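You operate a simulated robot arm through the tools that you are given. There is no shell and no other tool. Be economical: measure what you need, move in short steps, check, and stop when the job is done.

You are at the controls of a simulated robot arm. One attempt, no reset.

JOB
Lift the shield lip open.

The check looks at the end state, three seconds after you hand in, the way a careful person would. Anything else that was tipped, shoved, dropped, spilled or broken makes it a failure.

ROBOT AND FRAMES
A 7-joint arm with a two-finger parallel gripper on a trunk, on a base that drives. Base frame: it is fixed to the floor where the robot stands at the start and does not move with it; the origin is under the middle of the robot, x ahead of it, y to its left, z up. Lengths are in m, angles in rad, forces in N, time in s.
Its first joint turns from -2.897 to 2.897 rad. Places, roughly: shield lip [0.7, 0, 0.9]. Payload 1.57 kg.
The tool frame sits at the grasp point between the pads (the TCP): z along the fingers, y along the line on which they close. The tips reach 0.03 m beyond it. Largest opening 0.11 m; finger width 0.024, thickness 0.012; the body of the gripper, 0.048 by 0.112 m, starts 0.078 m behind the TCP.
Orientation is that of the tool frame in the base frame, as a unit quaternion [w, x, y, z]. With the fingers straight down and closing along the base's y, the tool's x points along the base's -x, its y along +y and its z along -z.

CONTROLS
- The arm moves only by the tool servo_tool. Its argument "motion" is one flat list of numbers, 7 for each row, row after row: the shift along the tool's x, y, z in m, then the turn, a rotation vector about the tool's x, y, z in rad, then the closure in counts, from 0 (fully open) to 255 (shut). In form: [dx, dy, dz, wx, wy, wz, hand, dx, dy, dz, wx, wy, wz, hand, ...]. A call has 1 to 20 rows; each row shifts and turns the commanded pose from where the row before left it, along the tool's axes as they then stand. Rows are played at 5 a second. More than 0.05 m and 0.15 rad between two rows, or a gripper value outside its range, and nothing of the call is played. A pose out of reach is approached as far as the arm can. The call stops where the force on the tool passes 40 N (or 10 N more than at its start, if that is more) or the arm is blocked; 0.2 s more then pass. The fingers move at their own pace (about 0.045 m/s each) and stop on an object; they squeeze with about 34 N. The grip force told is the motor's: it shows also when the fingers shut on nothing. Time passes only in rows, and 0.2 s behind the last, so rows that do not move let the fingers close. It gives the time, the measured TCP pose, the force on the tool (base axes), the opening and the grip force at its end, in the units of the frame above (readings bear some noise).
- Cameras (640 x 400 px; columns grow to the right, rows downward): "scene" is now at [0.0223, 0.141, 1.5958]; the picture's right is [-0.18, -0.98, 0.00], its down [-0.63, 0.12, -0.77] and it looks along [0.75, -0.14, -0.64] (base axes); focal length 267 px, centre (320, 200). "wrist" rides on the gripper at [0.07, 0.016, -0.141] in the tool frame; the picture's right is [-0.23, 0.97, 0.00], its down [-0.86, -0.20, -0.48] and it looks along [-0.47, -0.11, 0.88] (tool axes); focal length 222 px, centre (320, 200). There is no depth. A picture from a camera that has moved, and an enlarged one, comes with that camera's place and axes in the base frame and with its lens.
- get_image(camera): a new picture of that camera. It takes no simulated time.
- slide_trunk(by): slides the trunk up (or, below 0, down) by that many m; the arm and the scene camera ride with it, the base frame stays. It gives what a move gives, with no picture.
- drive_base(legs): drives the robot by 1 to 6 legs, each [ahead, turn to the left] in m and rad, along the robot's own axes; the way and the turn of a leg run together, so that a leg with both is an arc; at most 1.5 m and 3.142 rad a leg. The arm and the cameras ride along, it lands a little off, and it stops where it bumps. It gives what a move gives.
- aim_head(pan, tilt): turns the head with the scene camera to pan (to the left, within 2.705 rad either way) and tilt (down, from -0.506 to 1.204), counted from straight ahead of the robot. It gives what a move gives.
- inspect(camera, box): a new picture of the part [left, top, right, bottom] of that camera's present view, enlarged. It takes no simulated time.
- sign_off(): hands the job in; it is judged then, once.

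Work in short steps. Places have to be worked out from the pictures, the camera data and where the tool is seen: move nearer, look again, correct. Check each grasp and each placing, and mend what went wrong. You have 120 turns and 98 pictures in all, those below and enlarged ones among them. Open the gripper and draw the arm clear of the work before you hand the job in, unless the task says otherwise; then end with one line.

The tools are called after "Emit:" by a JSON object that holds its "op" and its "data". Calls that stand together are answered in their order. servo_tool: Moves the arm, as the interface text tells. Its arguments: {"type":"object","properties":{"motion":{"type":"array"}},"required":["motion"]} The other tools are called the same way: slide_trunk (by) slides the trunk up or down; drive_base (legs) drives the base; aim_head (pan, tilt) turns the head that bears the scene camera; get_image (camera) takes a picture; inspect (camera, box) takes an enlarged picture of a part of a camera's view; sign_off () hands the job in.

At the start:

```text
t: 0.0
position: [0.4099, -0.0366, 1.1654]
orientation: [-0.001, 0.002, 1.0, 0.0]
force: [0.1, 0.3, -0.2]
grip_width: 0.11
gripper_force: 0.0
trunk travel left (down, up): [-0.525, 0.065]
robot x, y, heading: [0.0007, 0.0025, 0.001]
head pan, tilt: [-0.182, 0.7]
```

scene: 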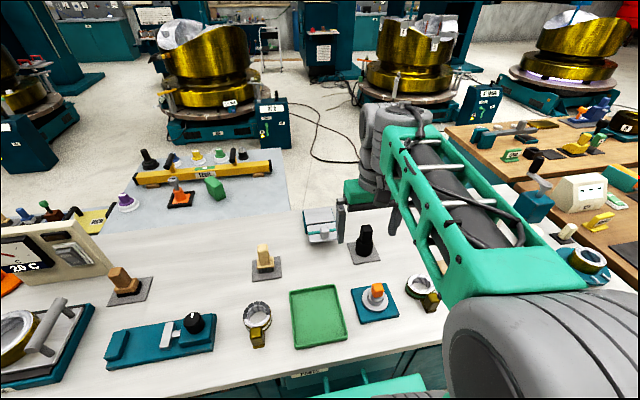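
wrist: 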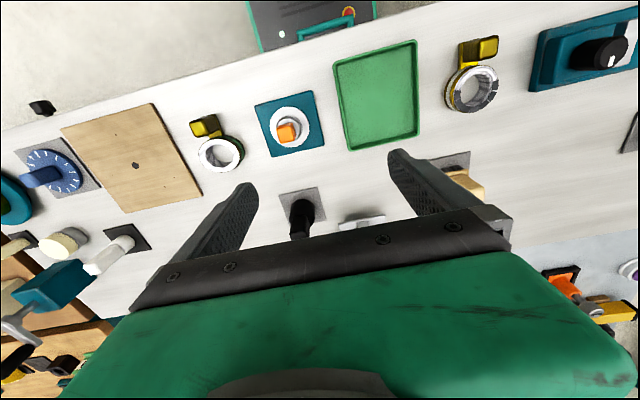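

The stated lip place projects to about (324,225) in the scene view, which is the small white and teal box. I'll enlarge that area.

Emit:
{"op": "inspect", "data": {"camera": "scene", "box": [270, 180, 390, 260]}}

Emit:
{"op": "inspect", "data": {"camera": "wrist", "box": [260, 160, 460, 260]}}

```text
5.00 times, centred on (330, 220) of scene
camera zoom: at [0.0223, 0.141, 1.5958], right [-0.18, -0.98, 0.0], down [-0.63, 0.12, -0.77], along [0.75, -0.14, -0.64], focal length 1334 px, centre (270, 100)
```

zoom: 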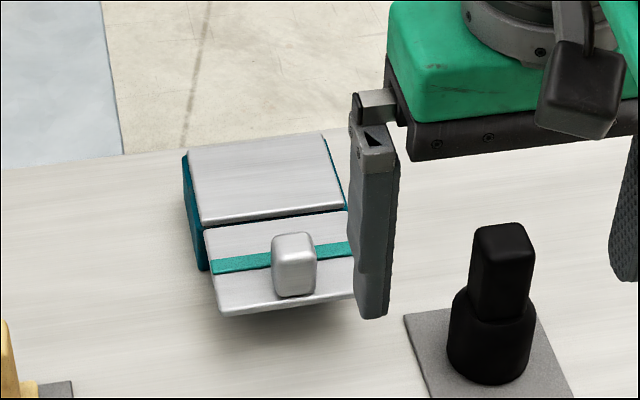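

```text
3.20 times, centred on (360, 210) of wrist
camera zoom: at [0.3417, -0.0197, 1.3073], right [0.23, 0.97, 0.0], down [0.85, -0.2, 0.48], along [0.47, -0.11, -0.88], focal length 711 px, centre (192, 168)
```

zoom: 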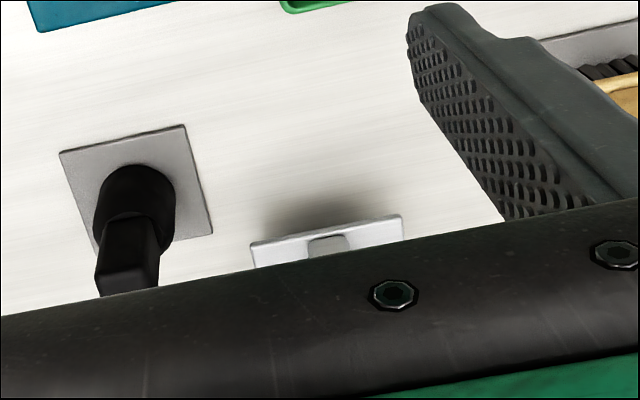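

The lip is a hinged flap sloping toward the robot: hinge along y at its far edge, a small knob in the middle, the front edge overhanging. I'll move the tool forward, high up, to view it with the wrist camera.

Emit:
{"op": "servo_tool", "data": {"motion": [-0.04, 0, 0, 0, 0, 0, 0, -0.04, 0, 0, 0, 0, 0, 0, -0.04, 0, 0, 0, 0, 0, 0]}}

Emit:
{"op": "get_image", "data": {"camera": "wrist"}}

Emit:
{"op": "get_image", "data": {"camera": "scene"}}

```text
t: 0.8
position: [0.5301, -0.0382, 1.1658]
orientation: [0.0, 0.002, 1.0, 0.0]
force: [-0.1, 0.1, -0.6]
grip_width: 0.1101
gripper_force: 0.0
trunk travel left (down, up): [-0.525, 0.065]
robot x, y, heading: [0.0002, 0.0022, 0.0]
head pan, tilt: [-0.182, 0.7]
```

```text
93 pictures are left
camera wrist: at [0.462, -0.0203, 1.3075], right [0.23, 0.97, 0.0], down [0.85, -0.2, 0.48], along [0.47, -0.11, -0.88], focal length 222 px, centre (320, 200)
```

wrist: 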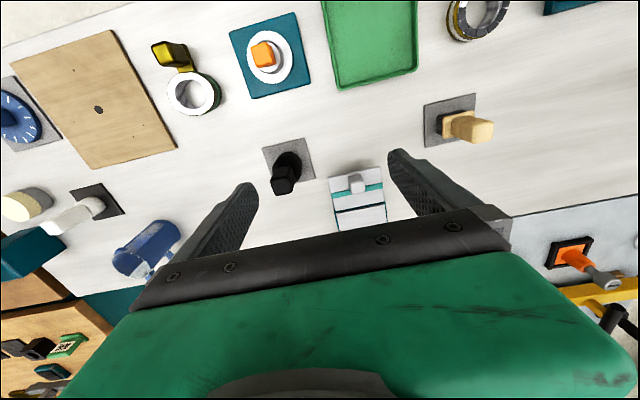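

```text
92 pictures are left
camera scene: at [0.0229, 0.1409, 1.5957], right [-0.18, -0.98, 0.0], down [-0.63, 0.12, -0.77], along [0.75, -0.14, -0.64], focal length 267 px, centre (320, 200)
```

scene: 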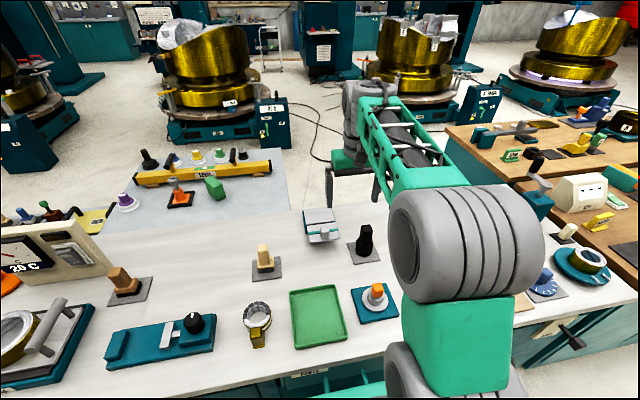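

Now the box is unobstructed in both views. I'll enlarge both to triangulate it.

Emit:
{"op": "inspect", "data": {"camera": "scene", "box": [290, 195, 354, 235]}}

Emit:
{"op": "inspect", "data": {"camera": "wrist", "box": [310, 150, 406, 240]}}

Emit:
{"op": "inspect", "data": {"camera": "scene", "box": [295, 205, 359, 245]}}

```text
10.00 times, centred on (322, 215) of scene
camera zoom: at [0.0229, 0.1409, 1.5957], right [-0.18, -0.98, 0.0], down [-0.63, 0.12, -0.77], along [0.75, -0.14, -0.64], focal length 2668 px, centre (300, 50)
```

zoom: 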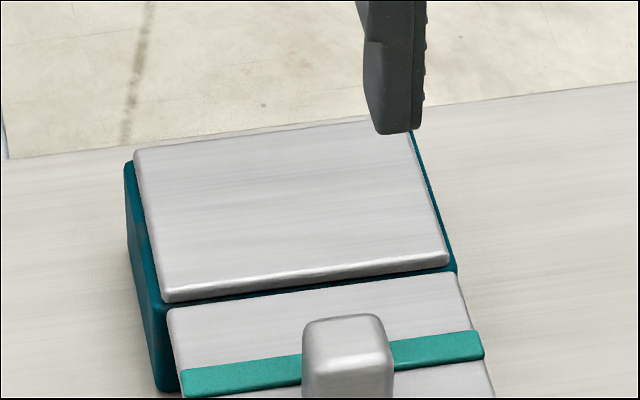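

```text
4.44 times, centred on (358, 195) of wrist
camera zoom: at [0.462, -0.0203, 1.3075], right [0.23, 0.97, 0.0], down [0.85, -0.2, 0.48], along [0.47, -0.11, -0.88], focal length 987 px, centre (151, 222)
```

zoom: 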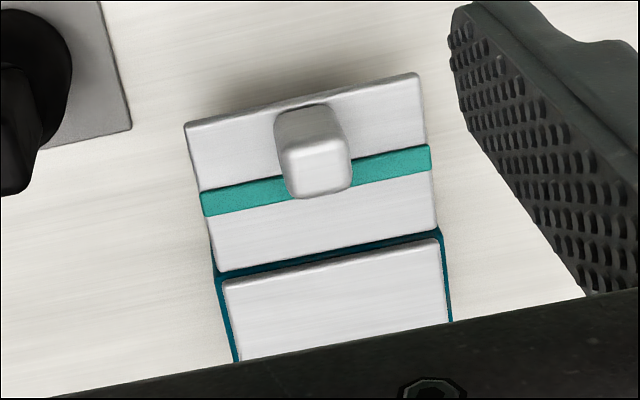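

```text
10.00 times, centred on (327, 225) of scene
camera zoom: at [0.0229, 0.1409, 1.5957], right [-0.18, -0.98, 0.0], down [-0.63, 0.12, -0.77], along [0.75, -0.14, -0.64], focal length 2668 px, centre (250, -50)
```

zoom: 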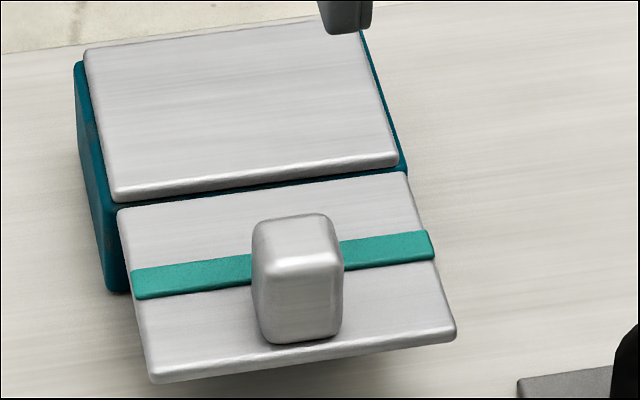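

The stereo estimates put the lip plate roughly horizontal at z≈0.86–0.89, x≈0.65–0.73, with the knob near x≈0.665, y≈0.008 and its top at about z 0.91–0.93. The views disagree by a few centimetres, so I'll come closer, still well above, and look again.

Emit:
{"op": "servo_tool", "data": {"motion": [-0.01, 0.023, 0.03, 0, 0, 0, 0, -0.01, 0.023, 0.03, 0, 0, 0, 0, -0.01, 0, 0.03, 0, 0, 0, 0, 0, 0, 0, 0, 0, 0, 0]}}

Emit:
{"op": "get_image", "data": {"camera": "wrist"}}

Emit:
{"op": "inspect", "data": {"camera": "scene", "box": [270, 170, 382, 240]}}

```text
t: 1.8
position: [0.5606, 0.0088, 1.0761]
orientation: [0.0, 0.002, 1.0, -0.001]
force: [0.5, -0.1, 0.7]
grip_width: 0.11
gripper_force: 0.0
trunk travel left (down, up): [-0.525, 0.065]
robot x, y, heading: [-0.0034, 0.0017, 0.003]
head pan, tilt: [-0.182, 0.7]
```

```text
88 pictures are left
camera wrist: at [0.4919, 0.0269, 1.2182], right [0.23, 0.97, 0.0], down [0.85, -0.2, 0.48], along [0.47, -0.11, -0.88], focal length 222 px, centre (320, 200)
```

wrist: 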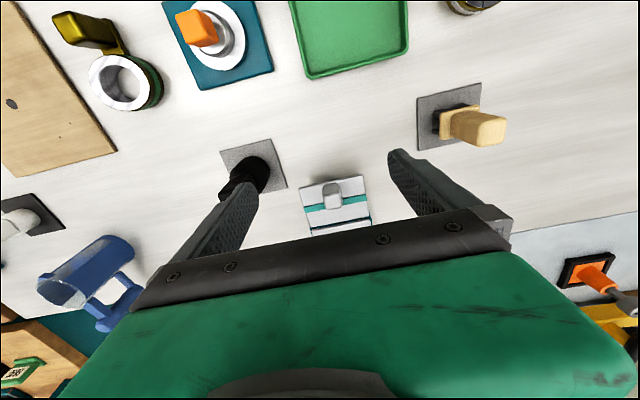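

```text
5.71 times, centred on (326, 205) of scene
camera zoom: at [0.0226, 0.1409, 1.5958], right [-0.18, -0.98, 0.0], down [-0.63, 0.12, -0.77], along [0.75, -0.14, -0.64], focal length 1524 px, centre (286, 171)
```

zoom: 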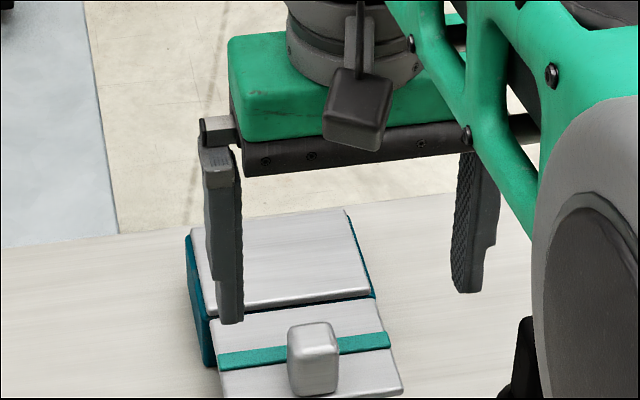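

Gripper is level with the knob in y. I'll narrow the fingers (to keep clear of the black peg) and enlarge the wrist view to triangulate again.

Emit:
{"op": "inspect", "data": {"camera": "wrist", "box": [256, 150, 400, 240]}}

Emit:
{"op": "servo_tool", "data": {"motion": [0, 0, 0, 0, 0, 0, 110, 0, 0, 0, 0, 0, 0, 110, 0, 0, 0, 0, 0, 0, 110]}}

```text
4.44 times, centred on (328, 195) of wrist
camera zoom: at [0.4919, 0.0269, 1.2182], right [0.23, 0.97, 0.0], down [0.85, -0.2, 0.48], along [0.47, -0.11, -0.88], focal length 987 px, centre (284, 222)
```

zoom: 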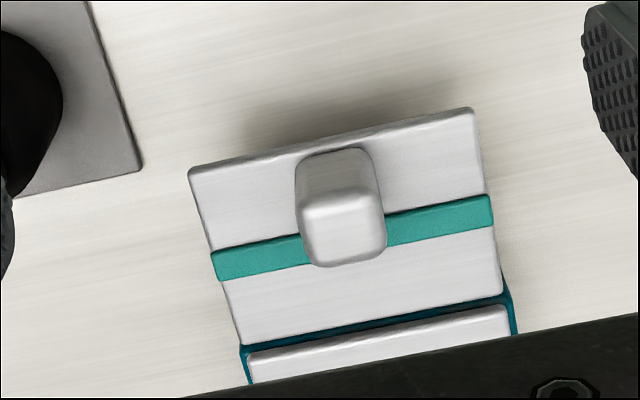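

```text
t: 2.6
position: [0.5611, 0.0092, 1.0746]
orientation: [0.0, 0.002, 1.0, 0.0]
force: [-0.4, 0.4, 1.2]
grip_width: 0.0627
gripper_force: 0.0
trunk travel left (down, up): [-0.525, 0.065]
robot x, y, heading: [-0.0016, 0.0008, 0.002]
head pan, tilt: [-0.182, 0.7]
```

The lip's front edge comes out near (0.654, 0.008, 0.855) and the knob top near (0.66, 0.009, 0.91). I'll move above the knob, leaving clearance, and look.

Emit:
{"op": "servo_tool", "data": {"motion": [-0.034, 0, 0.02, 0, 0, 0, 110, -0.034, 0, 0.04, 0, 0, 0, 110, -0.032, 0, 0.04, 0, 0, 0, 110, 0, 0, 0, 0, 0, 0, 110]}}

Emit:
{"op": "get_image", "data": {"camera": "wrist"}}

Emit:
{"op": "inspect", "data": {"camera": "scene", "box": [270, 180, 382, 250]}}

```text
refused: row 2 steps farther than a row can; nothing moved
```

```text
85 pictures are left
camera wrist: at [0.4917, 0.0268, 1.2185], right [0.23, 0.97, 0.0], down [0.85, -0.2, 0.48], along [0.47, -0.11, -0.88], focal length 222 px, centre (320, 200)
```

wrist: 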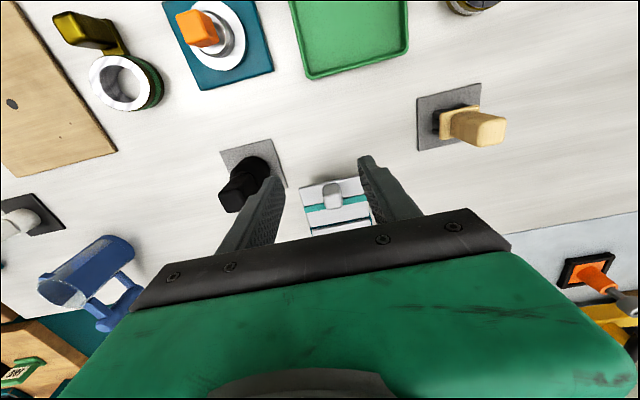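

```text
5.71 times, centred on (326, 215) of scene
camera zoom: at [0.0224, 0.141, 1.5958], right [-0.18, -0.98, 0.0], down [-0.63, 0.12, -0.77], along [0.75, -0.14, -0.64], focal length 1524 px, centre (286, 114)
```

zoom: 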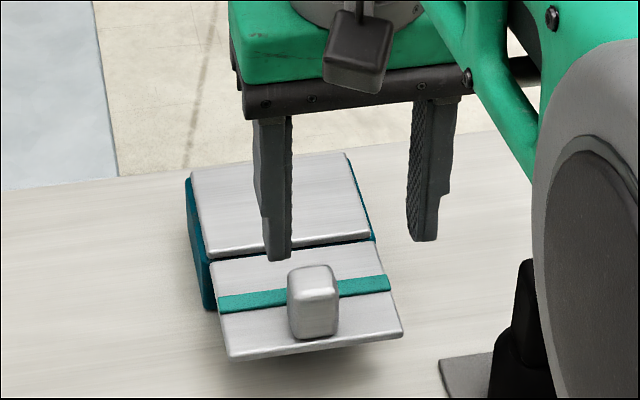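

The row was too long, so I'll use smaller steps.

Emit:
{"op": "servo_tool", "data": {"motion": [-0.034, 0, 0.01, 0, 0, 0, 110, -0.034, 0, 0.02, 0, 0, 0, 110, -0.032, 0, 0.03, 0, 0, 0, 110, 0, 0, 0.03, 0, 0, 0, 110, 0, 0, 0.02, 0, 0, 0, 110, 0, 0, 0, 0, 0, 0, 110]}}

Emit:
{"op": "get_image", "data": {"camera": "wrist"}}

Emit:
{"op": "inspect", "data": {"camera": "scene", "box": [270, 180, 382, 250]}}

```text
t: 4.0
position: [0.6626, 0.0072, 0.9655]
orientation: [0.001, 0.001, 1.0, 0.0]
force: [0.3, -0.3, -0.4]
grip_width: 0.0625
gripper_force: 0.1
trunk travel left (down, up): [-0.525, 0.065]
robot x, y, heading: [0.0003, 0.006, -0.002]
head pan, tilt: [-0.182, 0.7]
```

```text
83 pictures are left
camera wrist: at [0.5926, 0.0238, 1.1075], right [0.23, 0.97, 0.0], down [0.85, -0.2, 0.48], along [0.47, -0.11, -0.88], focal length 222 px, centre (320, 200)
```

wrist: 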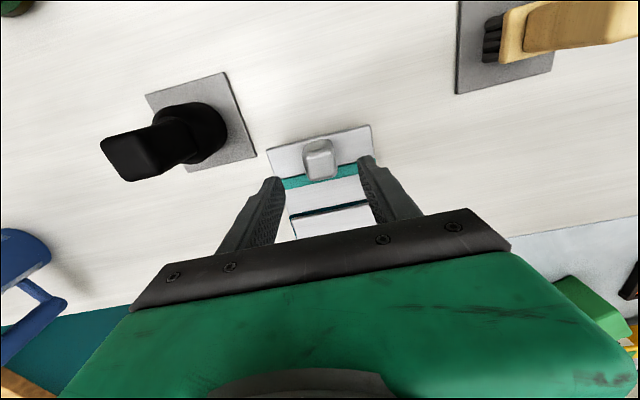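

```text
5.71 times, centred on (326, 215) of scene
camera zoom: at [0.0226, 0.141, 1.5958], right [-0.18, -0.98, 0.0], down [-0.63, 0.12, -0.77], along [0.75, -0.14, -0.64], focal length 1524 px, centre (286, 114)
```

zoom: 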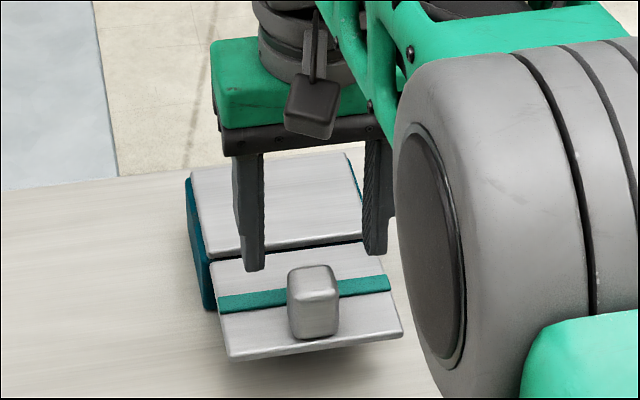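

The knob top is estimated at (0.659, 0.009, 0.912), the plate at z≈0.86. The fingers straddle the knob, so I'll descend slowly to z≈0.905 and recheck.

Emit:
{"op": "servo_tool", "data": {"motion": [0.001, 0.001, 0.02, 0, 0, 0, 110, 0.001, 0, 0.015, 0, 0, 0, 110, 0, 0, 0.015, 0, 0, 0, 110, 0, 0, 0.008, 0, 0, 0, 110, 0, 0, 0, 0, 0, 0, 110]}}

Emit:
{"op": "inspect", "data": {"camera": "wrist", "box": [240, 90, 400, 190]}}

Emit:
{"op": "inspect", "data": {"camera": "scene", "box": [270, 180, 382, 250]}}

```text
t: 5.2
position: [0.6583, 0.0089, 0.9094]
orientation: [0.001, 0.001, 1.0, 0.0]
force: [-1.9, -0.5, 5.9]
grip_width: 0.0624
gripper_force: 0.1
trunk travel left (down, up): [-0.525, 0.065]
robot x, y, heading: [0.0024, 0.0026, 0.002]
head pan, tilt: [-0.182, 0.7]
```

```text
4.00 times, centred on (320, 140) of wrist
camera zoom: at [0.5885, 0.0258, 1.05], right [0.23, 0.97, 0.0], down [0.85, -0.2, 0.48], along [0.47, -0.11, -0.88], focal length 888 px, centre (320, 440)
```

zoom: 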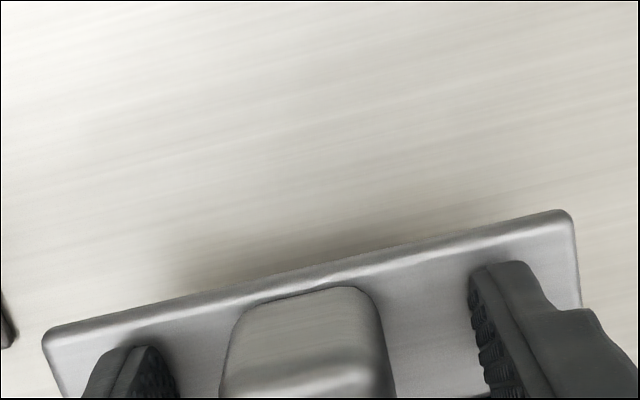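

```text
5.71 times, centred on (326, 215) of scene
camera zoom: at [0.0215, 0.141, 1.5959], right [-0.18, -0.98, 0.0], down [-0.63, 0.12, -0.77], along [0.75, -0.14, -0.64], focal length 1524 px, centre (286, 114)
```

zoom: 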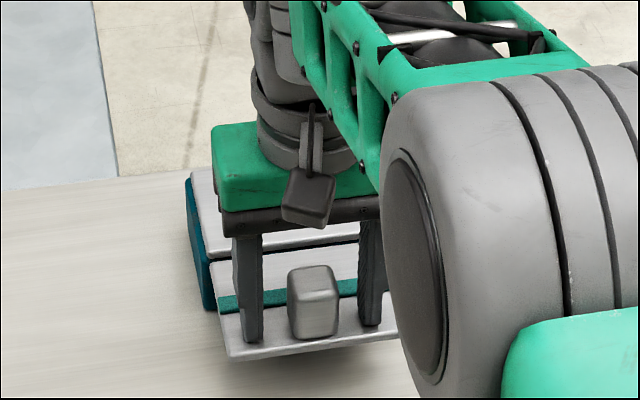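

A force of 5.9 N shows the tips are just touching the plate, and the knob sits between the pads. I'll back up 5 mm and close on the knob.

Emit:
{"op": "servo_tool", "data": {"motion": [0, 0, -0.006, 0, 0, 0, 110, 0, 0, 0, 0, 0, 0, 180, 0, 0, 0, 0, 0, 0, 220, 0, 0, 0, 0, 0, 0, 220, 0, 0, 0, 0, 0, 0, 220]}}

Emit:
{"op": "inspect", "data": {"camera": "scene", "box": [270, 180, 382, 250]}}

Emit:
{"op": "inspect", "data": {"camera": "wrist", "box": [220, 110, 412, 230]}}

```text
t: 6.4
position: [0.6579, 0.007, 0.913]
orientation: [0.0, 0.002, 1.0, 0.0]
force: [0.3, -6.7, -0.8]
grip_width: 0.0301
gripper_force: 31.5
trunk travel left (down, up): [-0.525, 0.065]
robot x, y, heading: [-0.0009, 0.0033, -0.006]
head pan, tilt: [-0.182, 0.7]
```

```text
5.71 times, centred on (326, 215) of scene
camera zoom: at [0.0227, 0.14, 1.5958], right [-0.18, -0.98, 0.0], down [-0.63, 0.12, -0.77], along [0.75, -0.14, -0.64], focal length 1524 px, centre (286, 114)
```

zoom: 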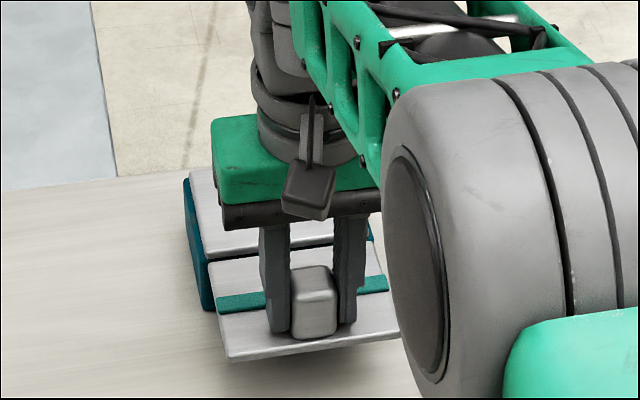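

```text
3.33 times, centred on (316, 170) of wrist
camera zoom: at [0.5894, 0.0245, 1.0549], right [0.23, 0.97, 0.0], down [0.85, -0.2, 0.48], along [0.47, -0.11, -0.88], focal length 740 px, centre (333, 300)
```

zoom: 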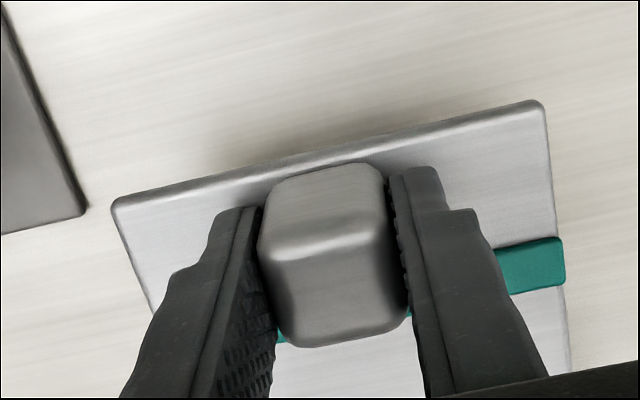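

The knob is gripped at 0.030 m opening. With the hinge at about (0.727, 0.873), I'll start along the arc, up and slightly forward with the tool kept vertical so the knob pivots in the pads, and check the forces.

Emit:
{"op": "servo_tool", "data": {"motion": [-0.0036, -0.001, -0.006, 0, 0, 0, 220, -0.0044, 0, -0.0054, 0, 0, 0, 220, -0.0048, 0, -0.0052, 0, 0, 0, 220, -0.0051, 0, -0.0047, 0, 0, 0, 220, 0, 0, 0, 0, 0, 0, 220]}}

Emit:
{"op": "inspect", "data": {"camera": "scene", "box": [270, 180, 382, 250]}}

Emit:
{"op": "get_image", "data": {"camera": "wrist"}}

```text
t: 7.6
position: [0.677, 0.0086, 0.9343]
orientation: [0.0, 0.002, 1.0, 0.0]
force: [-14.8, -4.9, -8.5]
grip_width: 0.0298
gripper_force: 39.2
trunk travel left (down, up): [-0.525, 0.065]
robot x, y, heading: [0.001, -0.001, -0.004]
head pan, tilt: [-0.182, 0.7]
```

```text
5.71 times, centred on (326, 215) of scene
camera zoom: at [0.0216, 0.1403, 1.5958], right [-0.18, -0.98, 0.0], down [-0.63, 0.12, -0.77], along [0.75, -0.14, -0.64], focal length 1524 px, centre (286, 114)
```

zoom: 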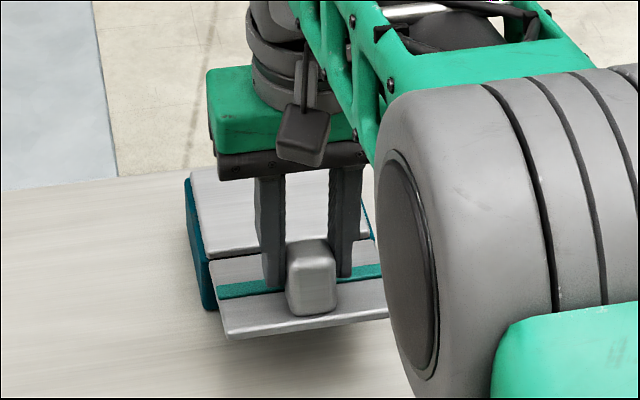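

```text
76 pictures are left
camera wrist: at [0.6075, 0.0245, 1.0763], right [0.23, 0.97, 0.0], down [0.85, -0.2, 0.48], along [0.46, -0.11, -0.88], focal length 222 px, centre (320, 200)
```

wrist: 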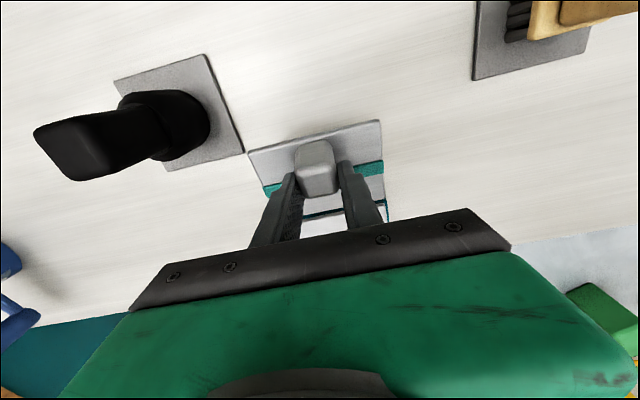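

The lip is rising and the box hasn't moved. The force of about 17 N mostly opposes the motion, which is hinge friction. I'll continue along the arc.

Emit:
{"op": "servo_tool", "data": {"motion": [-0.0055, 0, -0.0042, 0, 0, 0, 225, -0.0059, 0, -0.0038, 0, 0, 0, 225, -0.0062, 0, -0.0032, 0, 0, 0, 225, -0.0064, 0, -0.0027, 0, 0, 0, 225, 0, 0, 0, 0, 0, 0, 225]}}

Emit:
{"op": "inspect", "data": {"camera": "scene", "box": [270, 180, 382, 250]}}

Emit:
{"op": "get_image", "data": {"camera": "wrist"}}

```text
t: 8.8
position: [0.6992, 0.0063, 0.9489]
orientation: [0.0, 0.002, 1.0, 0.0]
force: [-11.5, -4.1, 0.3]
grip_width: 0.0296
gripper_force: 39.2
trunk travel left (down, up): [-0.525, 0.065]
robot x, y, heading: [-0.0019, 0.0039, 0.001]
head pan, tilt: [-0.182, 0.7]
```

```text
5.71 times, centred on (326, 215) of scene
camera zoom: at [0.0211, 0.1403, 1.5959], right [-0.18, -0.98, 0.0], down [-0.63, 0.12, -0.77], along [0.75, -0.14, -0.64], focal length 1524 px, centre (286, 114)
```

zoom: 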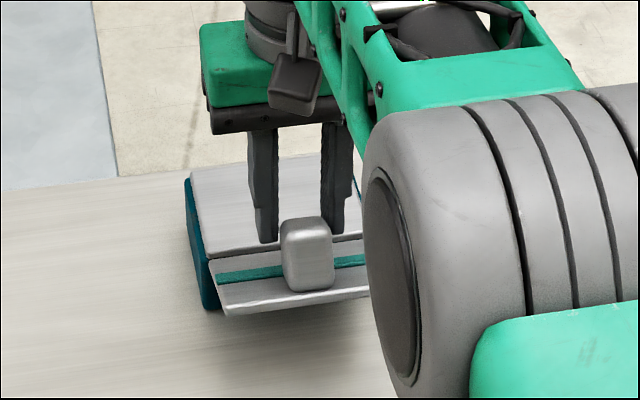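

```text
74 pictures are left
camera wrist: at [0.6306, 0.0246, 1.0911], right [0.23, 0.97, 0.0], down [0.85, -0.2, 0.48], along [0.47, -0.11, -0.88], focal length 222 px, centre (320, 200)
```

wrist: 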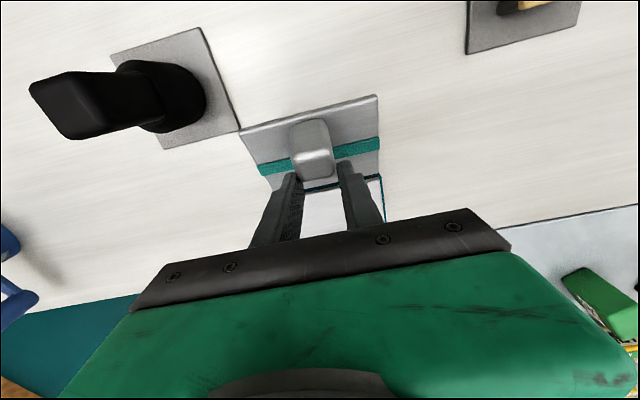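

The pads have slid toward the back of the knob because I went too far forward and not up enough. I'll release, step up, and see whether the lip stays where it is.

Emit:
{"op": "servo_tool", "data": {"motion": [0, 0, 0, 0, 0, 0, 110, 0, 0, 0, 0, 0, 0, 110, 0, 0, 0, 0, 0, 0, 110]}}

Emit:
{"op": "inspect", "data": {"camera": "scene", "box": [270, 180, 382, 250]}}

Emit:
{"op": "inspect", "data": {"camera": "wrist", "box": [220, 80, 412, 200]}}

```text
t: 9.6
position: [0.7009, 0.0078, 0.9476]
orientation: [0.0, 0.002, 1.0, 0.0]
force: [-0.3, 0.4, -0.5]
grip_width: 0.0627
gripper_force: 0.1
trunk travel left (down, up): [-0.525, 0.065]
robot x, y, heading: [0.0005, 0.0041, -0.004]
head pan, tilt: [-0.182, 0.7]
```

```text
5.71 times, centred on (326, 215) of scene
camera zoom: at [0.0225, 0.1409, 1.5958], right [-0.18, -0.98, 0.0], down [-0.63, 0.12, -0.77], along [0.75, -0.14, -0.64], focal length 1524 px, centre (286, 114)
```

zoom: 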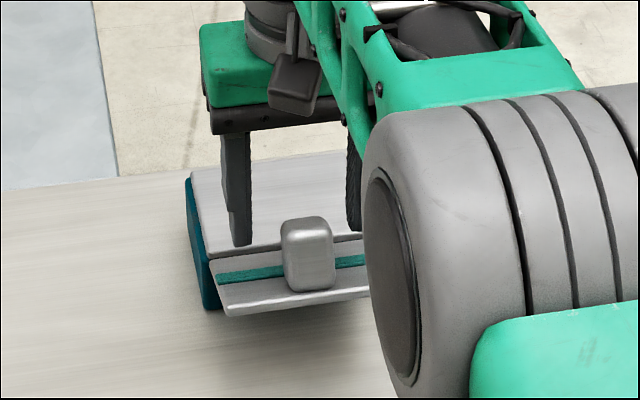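

```text
3.33 times, centred on (316, 140) of wrist
camera zoom: at [0.6316, 0.025, 1.0904], right [0.23, 0.97, 0.0], down [0.85, -0.2, 0.48], along [0.47, -0.11, -0.88], focal length 740 px, centre (333, 400)
```

zoom: 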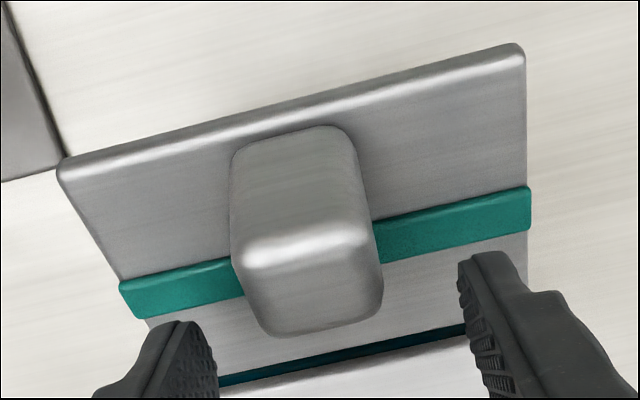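

The lip stays where I left it at roughly 25–30° (friction hinge), so I can regrip. The knob centre is now near (0.68, 0.008, 0.92), so I'll move back about 18 mm and down about 9 mm and close again.

Emit:
{"op": "servo_tool", "data": {"motion": [0.009, 0, 0, 0, 0, 0, 110, 0.009, 0, 0.004, 0, 0, 0, 110, 0, 0, 0.005, 0, 0, 0, 110, 0, 0, 0, 0, 0, 0, 180, 0, 0, 0, 0, 0, 0, 225, 0, 0, 0, 0, 0, 0, 225, 0, 0, 0, 0, 0, 0, 225]}}

Emit:
{"op": "inspect", "data": {"camera": "scene", "box": [270, 180, 382, 250]}}

Emit:
{"op": "inspect", "data": {"camera": "wrist", "box": [220, 80, 412, 200]}}

```text
t: 11.2
position: [0.6821, 0.0071, 0.9406]
orientation: [0.0, 0.002, 1.0, 0.0]
force: [-0.7, -3.6, -0.2]
grip_width: 0.03
gripper_force: 31.3
trunk travel left (down, up): [-0.525, 0.065]
robot x, y, heading: [-0.002, -0.0018, 0.0]
head pan, tilt: [-0.182, 0.7]
```

```text
5.71 times, centred on (326, 215) of scene
camera zoom: at [0.0225, 0.1404, 1.5958], right [-0.18, -0.98, 0.0], down [-0.63, 0.12, -0.77], along [0.75, -0.14, -0.64], focal length 1524 px, centre (286, 114)
```

zoom: 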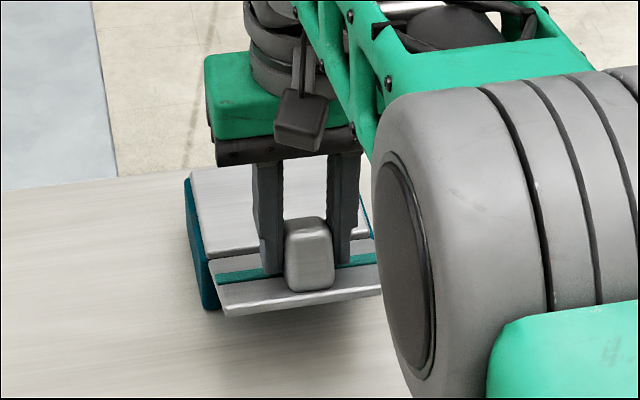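

```text
3.33 times, centred on (316, 140) of wrist
camera zoom: at [0.6136, 0.0246, 1.0817], right [0.23, 0.97, 0.0], down [0.85, -0.2, 0.48], along [0.47, -0.11, -0.88], focal length 740 px, centre (333, 400)
```

zoom: 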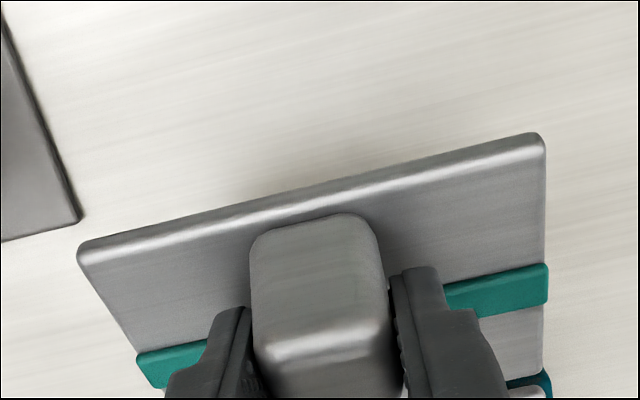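

It's gripped again at 0.030 m. I'll continue with an arc based on the actual contact point near the fingertips, with more upward motion, and check after two steps.

Emit:
{"op": "servo_tool", "data": {"motion": [-0.0037, 0, -0.0038, 0, 0, 0, 230, -0.0038, 0, -0.0036, 0, 0, 0, 230, -0.004, 0, -0.0032, 0, 0, 0, 230, -0.0042, 0, -0.003, 0, 0, 0, 230, 0, 0, 0, 0, 0, 0, 230]}}

Emit:
{"op": "inspect", "data": {"camera": "scene", "box": [270, 180, 382, 250]}}

Emit:
{"op": "inspect", "data": {"camera": "wrist", "box": [220, 80, 412, 200]}}

```text
t: 12.4
position: [0.699, 0.0065, 0.9538]
orientation: [0.0, 0.001, 1.0, 0.0]
force: [-5.3, -4.6, -6.4]
grip_width: 0.0295
gripper_force: 35.2
trunk travel left (down, up): [-0.525, 0.065]
robot x, y, heading: [0.0019, 0.0038, -0.002]
head pan, tilt: [-0.182, 0.7]
```

```text
5.71 times, centred on (326, 215) of scene
camera zoom: at [0.0226, 0.1403, 1.5958], right [-0.18, -0.98, 0.0], down [-0.63, 0.12, -0.77], along [0.75, -0.14, -0.64], focal length 1524 px, centre (286, 114)
```

zoom: 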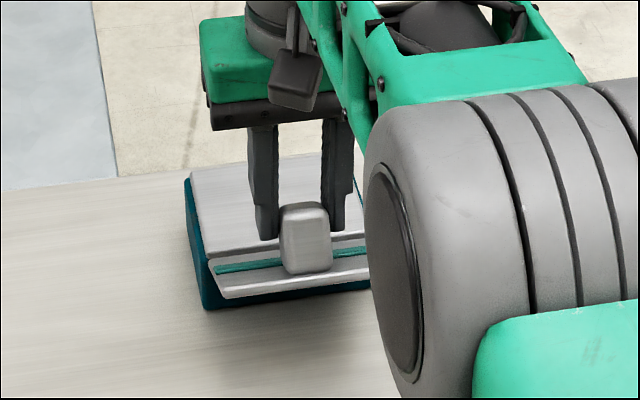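

```text
3.33 times, centred on (316, 140) of wrist
camera zoom: at [0.6294, 0.0246, 1.0953], right [0.23, 0.97, 0.0], down [0.85, -0.2, 0.48], along [0.47, -0.11, -0.88], focal length 740 px, centre (333, 400)
```

zoom: 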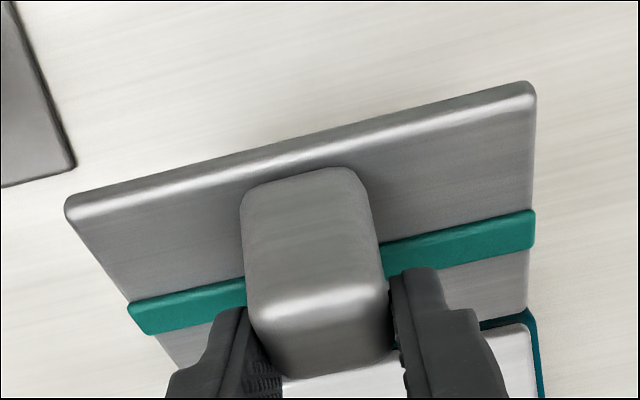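

The lip is at about 40°, but the pads are reaching the knob's tip again. The friction hinge holds it, so I'll release, go up and back, tilt the closed fingers forward and push the lip from underneath.

Emit:
{"op": "servo_tool", "data": {"motion": [0, 0, 0, 0, 0, 0, 110, 0, 0, 0, 0, 0, 0, 110, 0, 0, 0, 0, 0, 0, 110, 0, 0, -0.03, 0, 0, 0, 110, 0, 0, -0.035, 0, 0, 0, 110, 0.03, 0, 0, 0, 0, 0, 255, 0.035, 0, 0, 0, 0, 0, 255, 0.035, 0, 0, 0, 0, 0, 255, 0.03, 0, 0, 0, 0, 0, 255, 0, 0, 0, 0, -0.14, 0, 255, 0, 0, 0, 0, -0.14, 0, 255, 0, 0, 0, 0, -0.14, 0, 255, 0, 0, 0, 0, -0.14, 0, 255, 0, 0, 0, 0, -0.14, 0, 255, 0, 0, 0, 0, 0, 0, 255]}}

Emit:
{"op": "get_image", "data": {"camera": "scene"}}

Emit:
{"op": "get_image", "data": {"camera": "wrist"}}

```text
t: 15.6
position: [0.568, 0.009, 1.0184]
orientation: [0.343, 0.001, 0.939, 0.0]
force: [0.9, 0.2, 0.4]
grip_width: 0.0
gripper_force: 20.8
trunk travel left (down, up): [-0.525, 0.065]
robot x, y, heading: [0.0009, 0.0024, 0.001]
head pan, tilt: [-0.182, 0.7]
```

```text
67 pictures are left
camera scene: at [0.0222, 0.1408, 1.5958], right [-0.18, -0.98, 0.0], down [-0.63, 0.12, -0.77], along [0.75, -0.14, -0.64], focal length 267 px, centre (320, 200)
```

scene: 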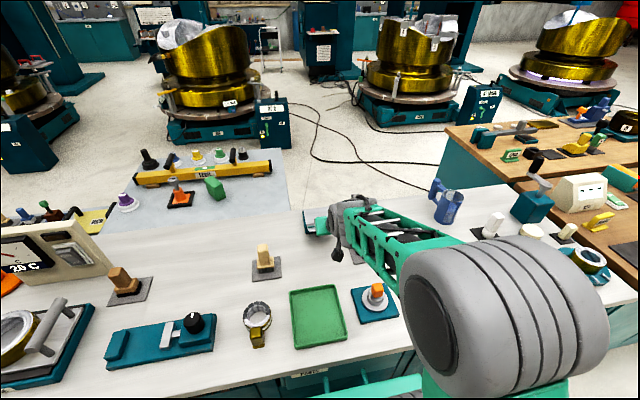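

```text
66 pictures are left
camera wrist: at [0.4244, 0.0262, 1.0818], right [0.18, 0.97, 0.15], down [0.34, -0.2, 0.92], along [0.92, -0.11, -0.37], focal length 222 px, centre (320, 200)
```

wrist: 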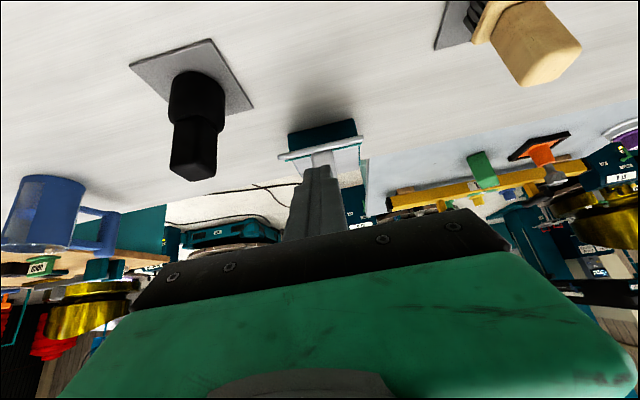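

The lip is seen edge-on from here, so it's about 35° open, with its front edge near (0.66, 0.92). I'll lower the closed fingertips in front of it, below the edge height.

Emit:
{"op": "servo_tool", "data": {"motion": [0.0134, 0, 0.0237, 0, 0, 0, 255, 0.0134, 0, 0.0237, 0, 0, 0, 255, 0.0134, 0, 0.0237, 0, 0, 0, 255, 0.0134, 0, 0.0237, 0, 0, 0, 255, 0, 0, 0, 0, 0, 0, 255]}}

Emit:
{"op": "get_image", "data": {"camera": "wrist"}}

Emit:
{"op": "inspect", "data": {"camera": "scene", "box": [270, 180, 382, 250]}}

```text
t: 16.8
position: [0.588, 0.0094, 0.9105]
orientation: [0.343, 0.001, 0.939, 0.0]
force: [-0.2, -0.7, 0.0]
grip_width: 0.0004
gripper_force: 21.6
trunk travel left (down, up): [-0.525, 0.065]
robot x, y, heading: [0.0013, 0.0024, 0.001]
head pan, tilt: [-0.182, 0.7]
```

```text
65 pictures are left
camera wrist: at [0.4446, 0.0267, 0.9743], right [0.18, 0.97, 0.15], down [0.35, -0.2, 0.92], along [0.92, -0.11, -0.37], focal length 222 px, centre (320, 200)
```

wrist: 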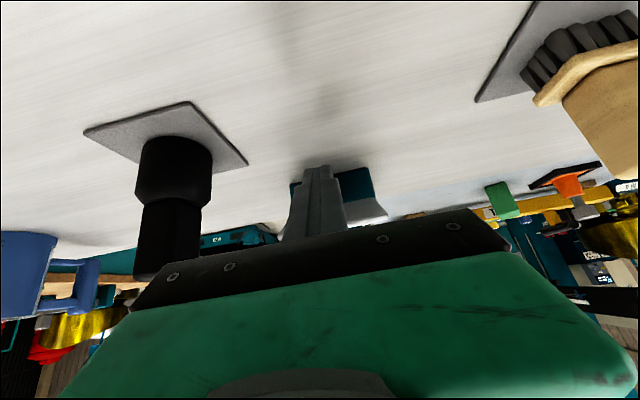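

```text
5.71 times, centred on (326, 215) of scene
camera zoom: at [0.0226, 0.1408, 1.5958], right [-0.18, -0.98, 0.0], down [-0.63, 0.12, -0.77], along [0.75, -0.14, -0.64], focal length 1524 px, centre (286, 114)
```

zoom: 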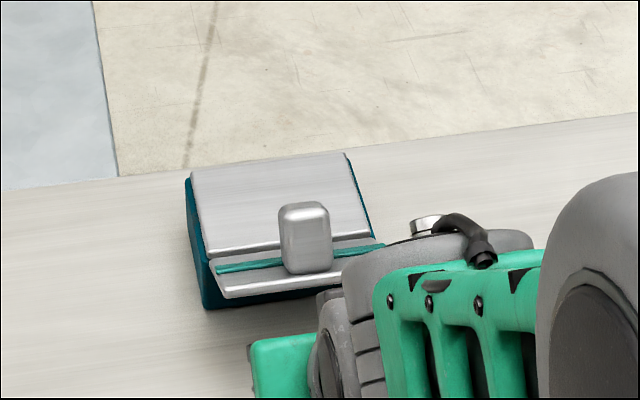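

Emit:
{"op": "inspect", "data": {"camera": "wrist", "box": [256, 140, 416, 240]}}

```text
4.00 times, centred on (336, 190) of wrist
camera zoom: at [0.4446, 0.0267, 0.9743], right [0.18, 0.97, 0.15], down [0.35, -0.2, 0.92], along [0.92, -0.11, -0.37], focal length 888 px, centre (256, 240)
```

zoom: 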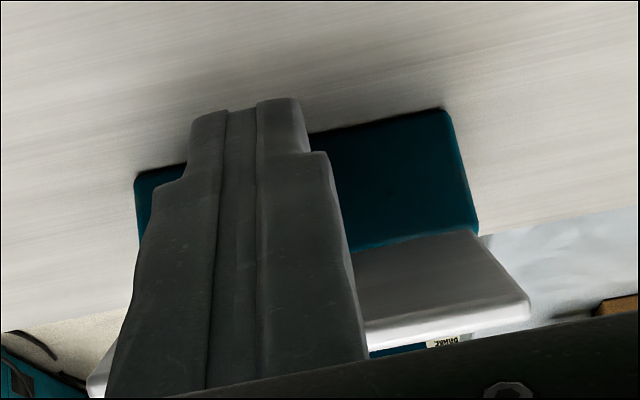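

I now see the lip's underside and the fingertips are below it. I'll advance about 55 mm so the tips go under the lip.

Emit:
{"op": "servo_tool", "data": {"motion": [-0.0105, 0, 0.0088, 0, 0, 0, 255, -0.0105, 0, 0.0088, 0, 0, 0, 255, -0.0105, 0, 0.0088, 0, 0, 0, 255, -0.0105, 0, 0.0088, 0, 0, 0, 255, 0, 0, 0, 0, 0, 0, 255]}}

Emit:
{"op": "inspect", "data": {"camera": "wrist", "box": [224, 120, 416, 240]}}

Emit:
{"op": "inspect", "data": {"camera": "scene", "box": [270, 180, 382, 250]}}

```text
t: 18.0
position: [0.6427, 0.007, 0.909]
orientation: [0.342, 0.002, 0.94, 0.0]
force: [-2.0, -0.3, -1.5]
grip_width: 0.0001
gripper_force: 21.0
trunk travel left (down, up): [-0.525, 0.065]
robot x, y, heading: [-0.0025, 0.0022, 0.001]
head pan, tilt: [-0.182, 0.7]
```

```text
3.33 times, centred on (320, 180) of wrist
camera zoom: at [0.4994, 0.0256, 0.9744], right [0.18, 0.97, 0.15], down [0.35, -0.2, 0.92], along [0.92, -0.11, -0.37], focal length 740 px, centre (320, 267)
```

zoom: 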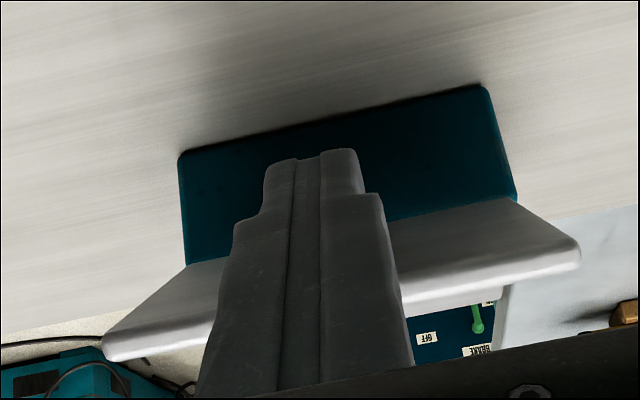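

```text
5.71 times, centred on (326, 215) of scene
camera zoom: at [0.0223, 0.1408, 1.5957], right [-0.18, -0.98, 0.0], down [-0.63, 0.12, -0.77], along [0.75, -0.14, -0.64], focal length 1524 px, centre (286, 114)
```

zoom: 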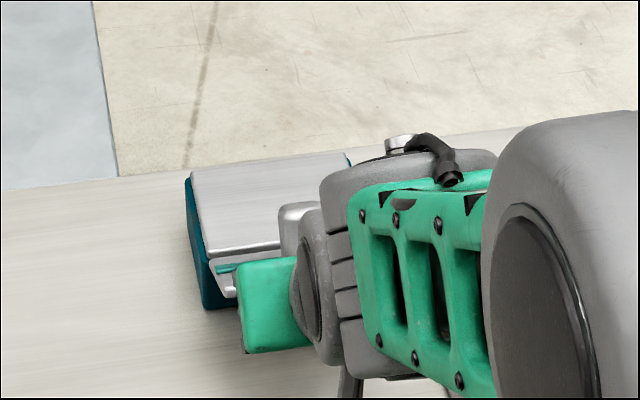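

The tips are under the lip with only slight contact. Now I'll lift up and forward.

Emit:
{"op": "servo_tool", "data": {"motion": [-0.009, 0, -0.0029, 0, 0, 0, 255, -0.009, 0, -0.0029, 0, 0, 0, 255, -0.009, 0, -0.0029, 0, 0, 0, 255, -0.009, 0, -0.0029, 0, 0, 0, 255, 0, 0, 0, 0, 0, 0, 255]}}

Emit:
{"op": "inspect", "data": {"camera": "wrist", "box": [224, 120, 416, 240]}}

Emit:
{"op": "inspect", "data": {"camera": "scene", "box": [270, 180, 382, 250]}}

```text
t: 19.2
position: [0.6644, 0.0073, 0.9421]
orientation: [0.343, 0.001, 0.939, 0.0]
force: [-3.5, -0.2, -4.0]
grip_width: 0.0
gripper_force: 21.7
trunk travel left (down, up): [-0.525, 0.065]
robot x, y, heading: [0.0007, 0.0046, -0.004]
head pan, tilt: [-0.182, 0.7]
```

```text
3.33 times, centred on (320, 180) of wrist
camera zoom: at [0.5204, 0.0254, 1.0063], right [0.18, 0.97, 0.15], down [0.35, -0.2, 0.92], along [0.92, -0.11, -0.37], focal length 740 px, centre (320, 267)
```

zoom: 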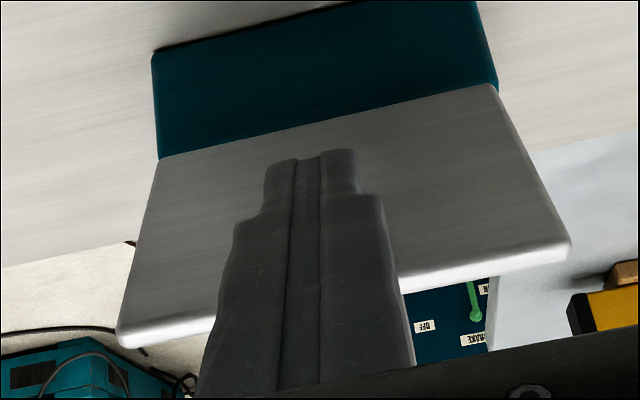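

```text
5.71 times, centred on (326, 215) of scene
camera zoom: at [0.0224, 0.1408, 1.5958], right [-0.18, -0.98, 0.0], down [-0.63, 0.12, -0.77], along [0.75, -0.14, -0.64], focal length 1524 px, centre (286, 114)
```

zoom: 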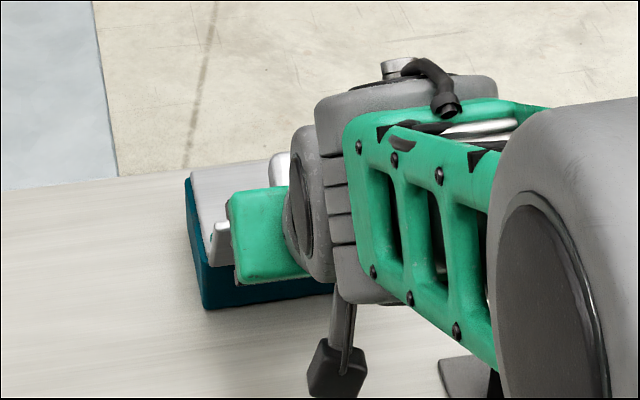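

That works, with low force; the lip is at about 55–60°. I'll continue, mostly forward now.

Emit:
{"op": "servo_tool", "data": {"motion": [-0.008, 0, 0.0029, 0, 0, 0, 255, -0.008, 0, 0.0029, 0, 0, 0, 255, -0.008, 0, 0.0029, 0, 0, 0, 255, -0.008, 0, 0.0029, 0, 0, 0, 255, 0, 0, 0, 0, 0, 0, 255]}}

Emit:
{"op": "inspect", "data": {"camera": "wrist", "box": [224, 120, 416, 240]}}

Emit:
{"op": "inspect", "data": {"camera": "scene", "box": [270, 180, 382, 250]}}

```text
t: 20.4
position: [0.6964, 0.0078, 0.9552]
orientation: [0.342, 0.002, 0.94, -0.001]
force: [-4.4, 0.1, -1.4]
grip_width: 0.0001
gripper_force: 21.3
trunk travel left (down, up): [-0.525, 0.065]
robot x, y, heading: [-0.0007, 0.0031, -0.003]
head pan, tilt: [-0.182, 0.7]
```

```text
3.33 times, centred on (320, 180) of wrist
camera zoom: at [0.5521, 0.0258, 1.019], right [0.18, 0.97, 0.15], down [0.35, -0.2, 0.92], along [0.92, -0.11, -0.37], focal length 740 px, centre (320, 267)
```

zoom: 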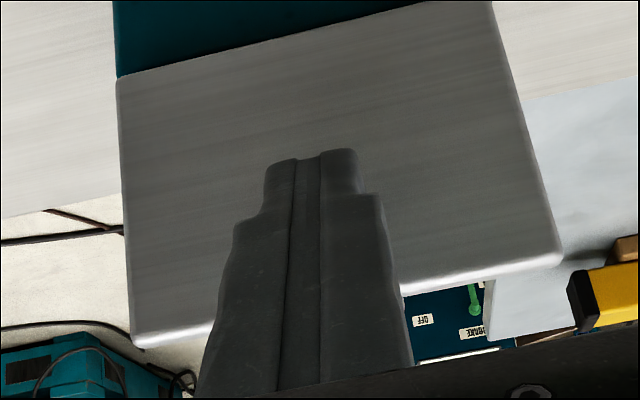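

```text
5.71 times, centred on (326, 215) of scene
camera zoom: at [0.022, 0.1409, 1.5958], right [-0.18, -0.98, 0.0], down [-0.63, 0.12, -0.77], along [0.75, -0.14, -0.64], focal length 1524 px, centre (286, 114)
```

zoom: 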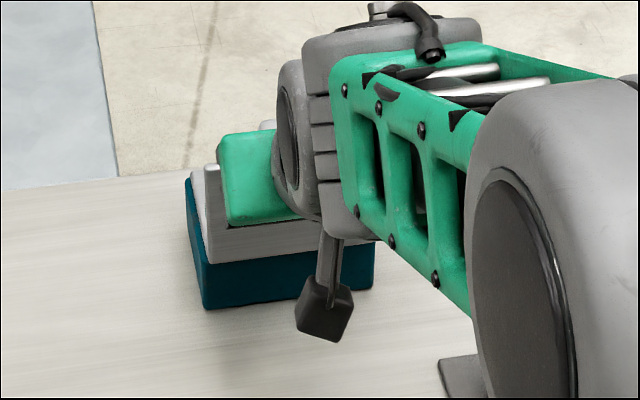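

It's about 75–80° now and the force is still only about 4 N. I'll keep pushing forward gently.

Emit:
{"op": "servo_tool", "data": {"motion": [-0.0074, 0, 0.0036, 0, 0, 0, 255, -0.0074, 0, 0.0036, 0, 0, 0, 255, -0.0074, 0, 0.0036, 0, 0, 0, 255, 0, 0, 0, 0, 0, 0, 255]}}

Emit:
{"op": "inspect", "data": {"camera": "wrist", "box": [224, 120, 416, 240]}}

Emit:
{"op": "inspect", "data": {"camera": "scene", "box": [270, 180, 382, 250]}}

```text
t: 21.0
position: [0.7011, 0.0073, 0.9556]
orientation: [0.335, 0.0, 0.942, 0.0]
force: [-24.9, -0.5, 10.4]
grip_width: 0.0
gripper_force: 21.5
trunk travel left (down, up): [-0.525, 0.065]
robot x, y, heading: [-0.0027, 0.0012, 0.006]
head pan, tilt: [-0.182, 0.7]
stopped in row 2: the force on the tool passed its limit (the readings are from after the stop); the commanded pose is now the measured one
```

```text
3.33 times, centred on (320, 180) of wrist
camera zoom: at [0.5583, 0.0256, 1.0215], right [0.18, 0.97, 0.14], down [0.36, -0.2, 0.91], along [0.92, -0.11, -0.39], focal length 740 px, centre (320, 267)
```

zoom: 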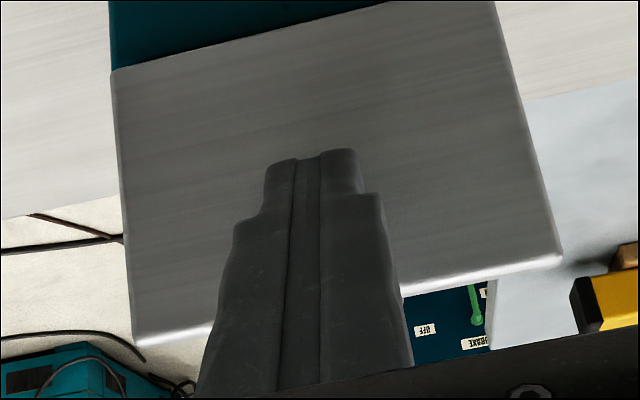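

```text
5.71 times, centred on (326, 215) of scene
camera zoom: at [0.0171, 0.1408, 1.5961], right [-0.18, -0.98, 0.0], down [-0.63, 0.12, -0.77], along [0.75, -0.14, -0.64], focal length 1524 px, centre (286, 114)
```

zoom: 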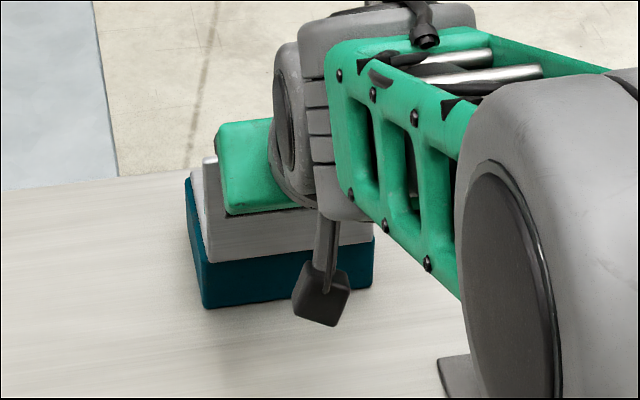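

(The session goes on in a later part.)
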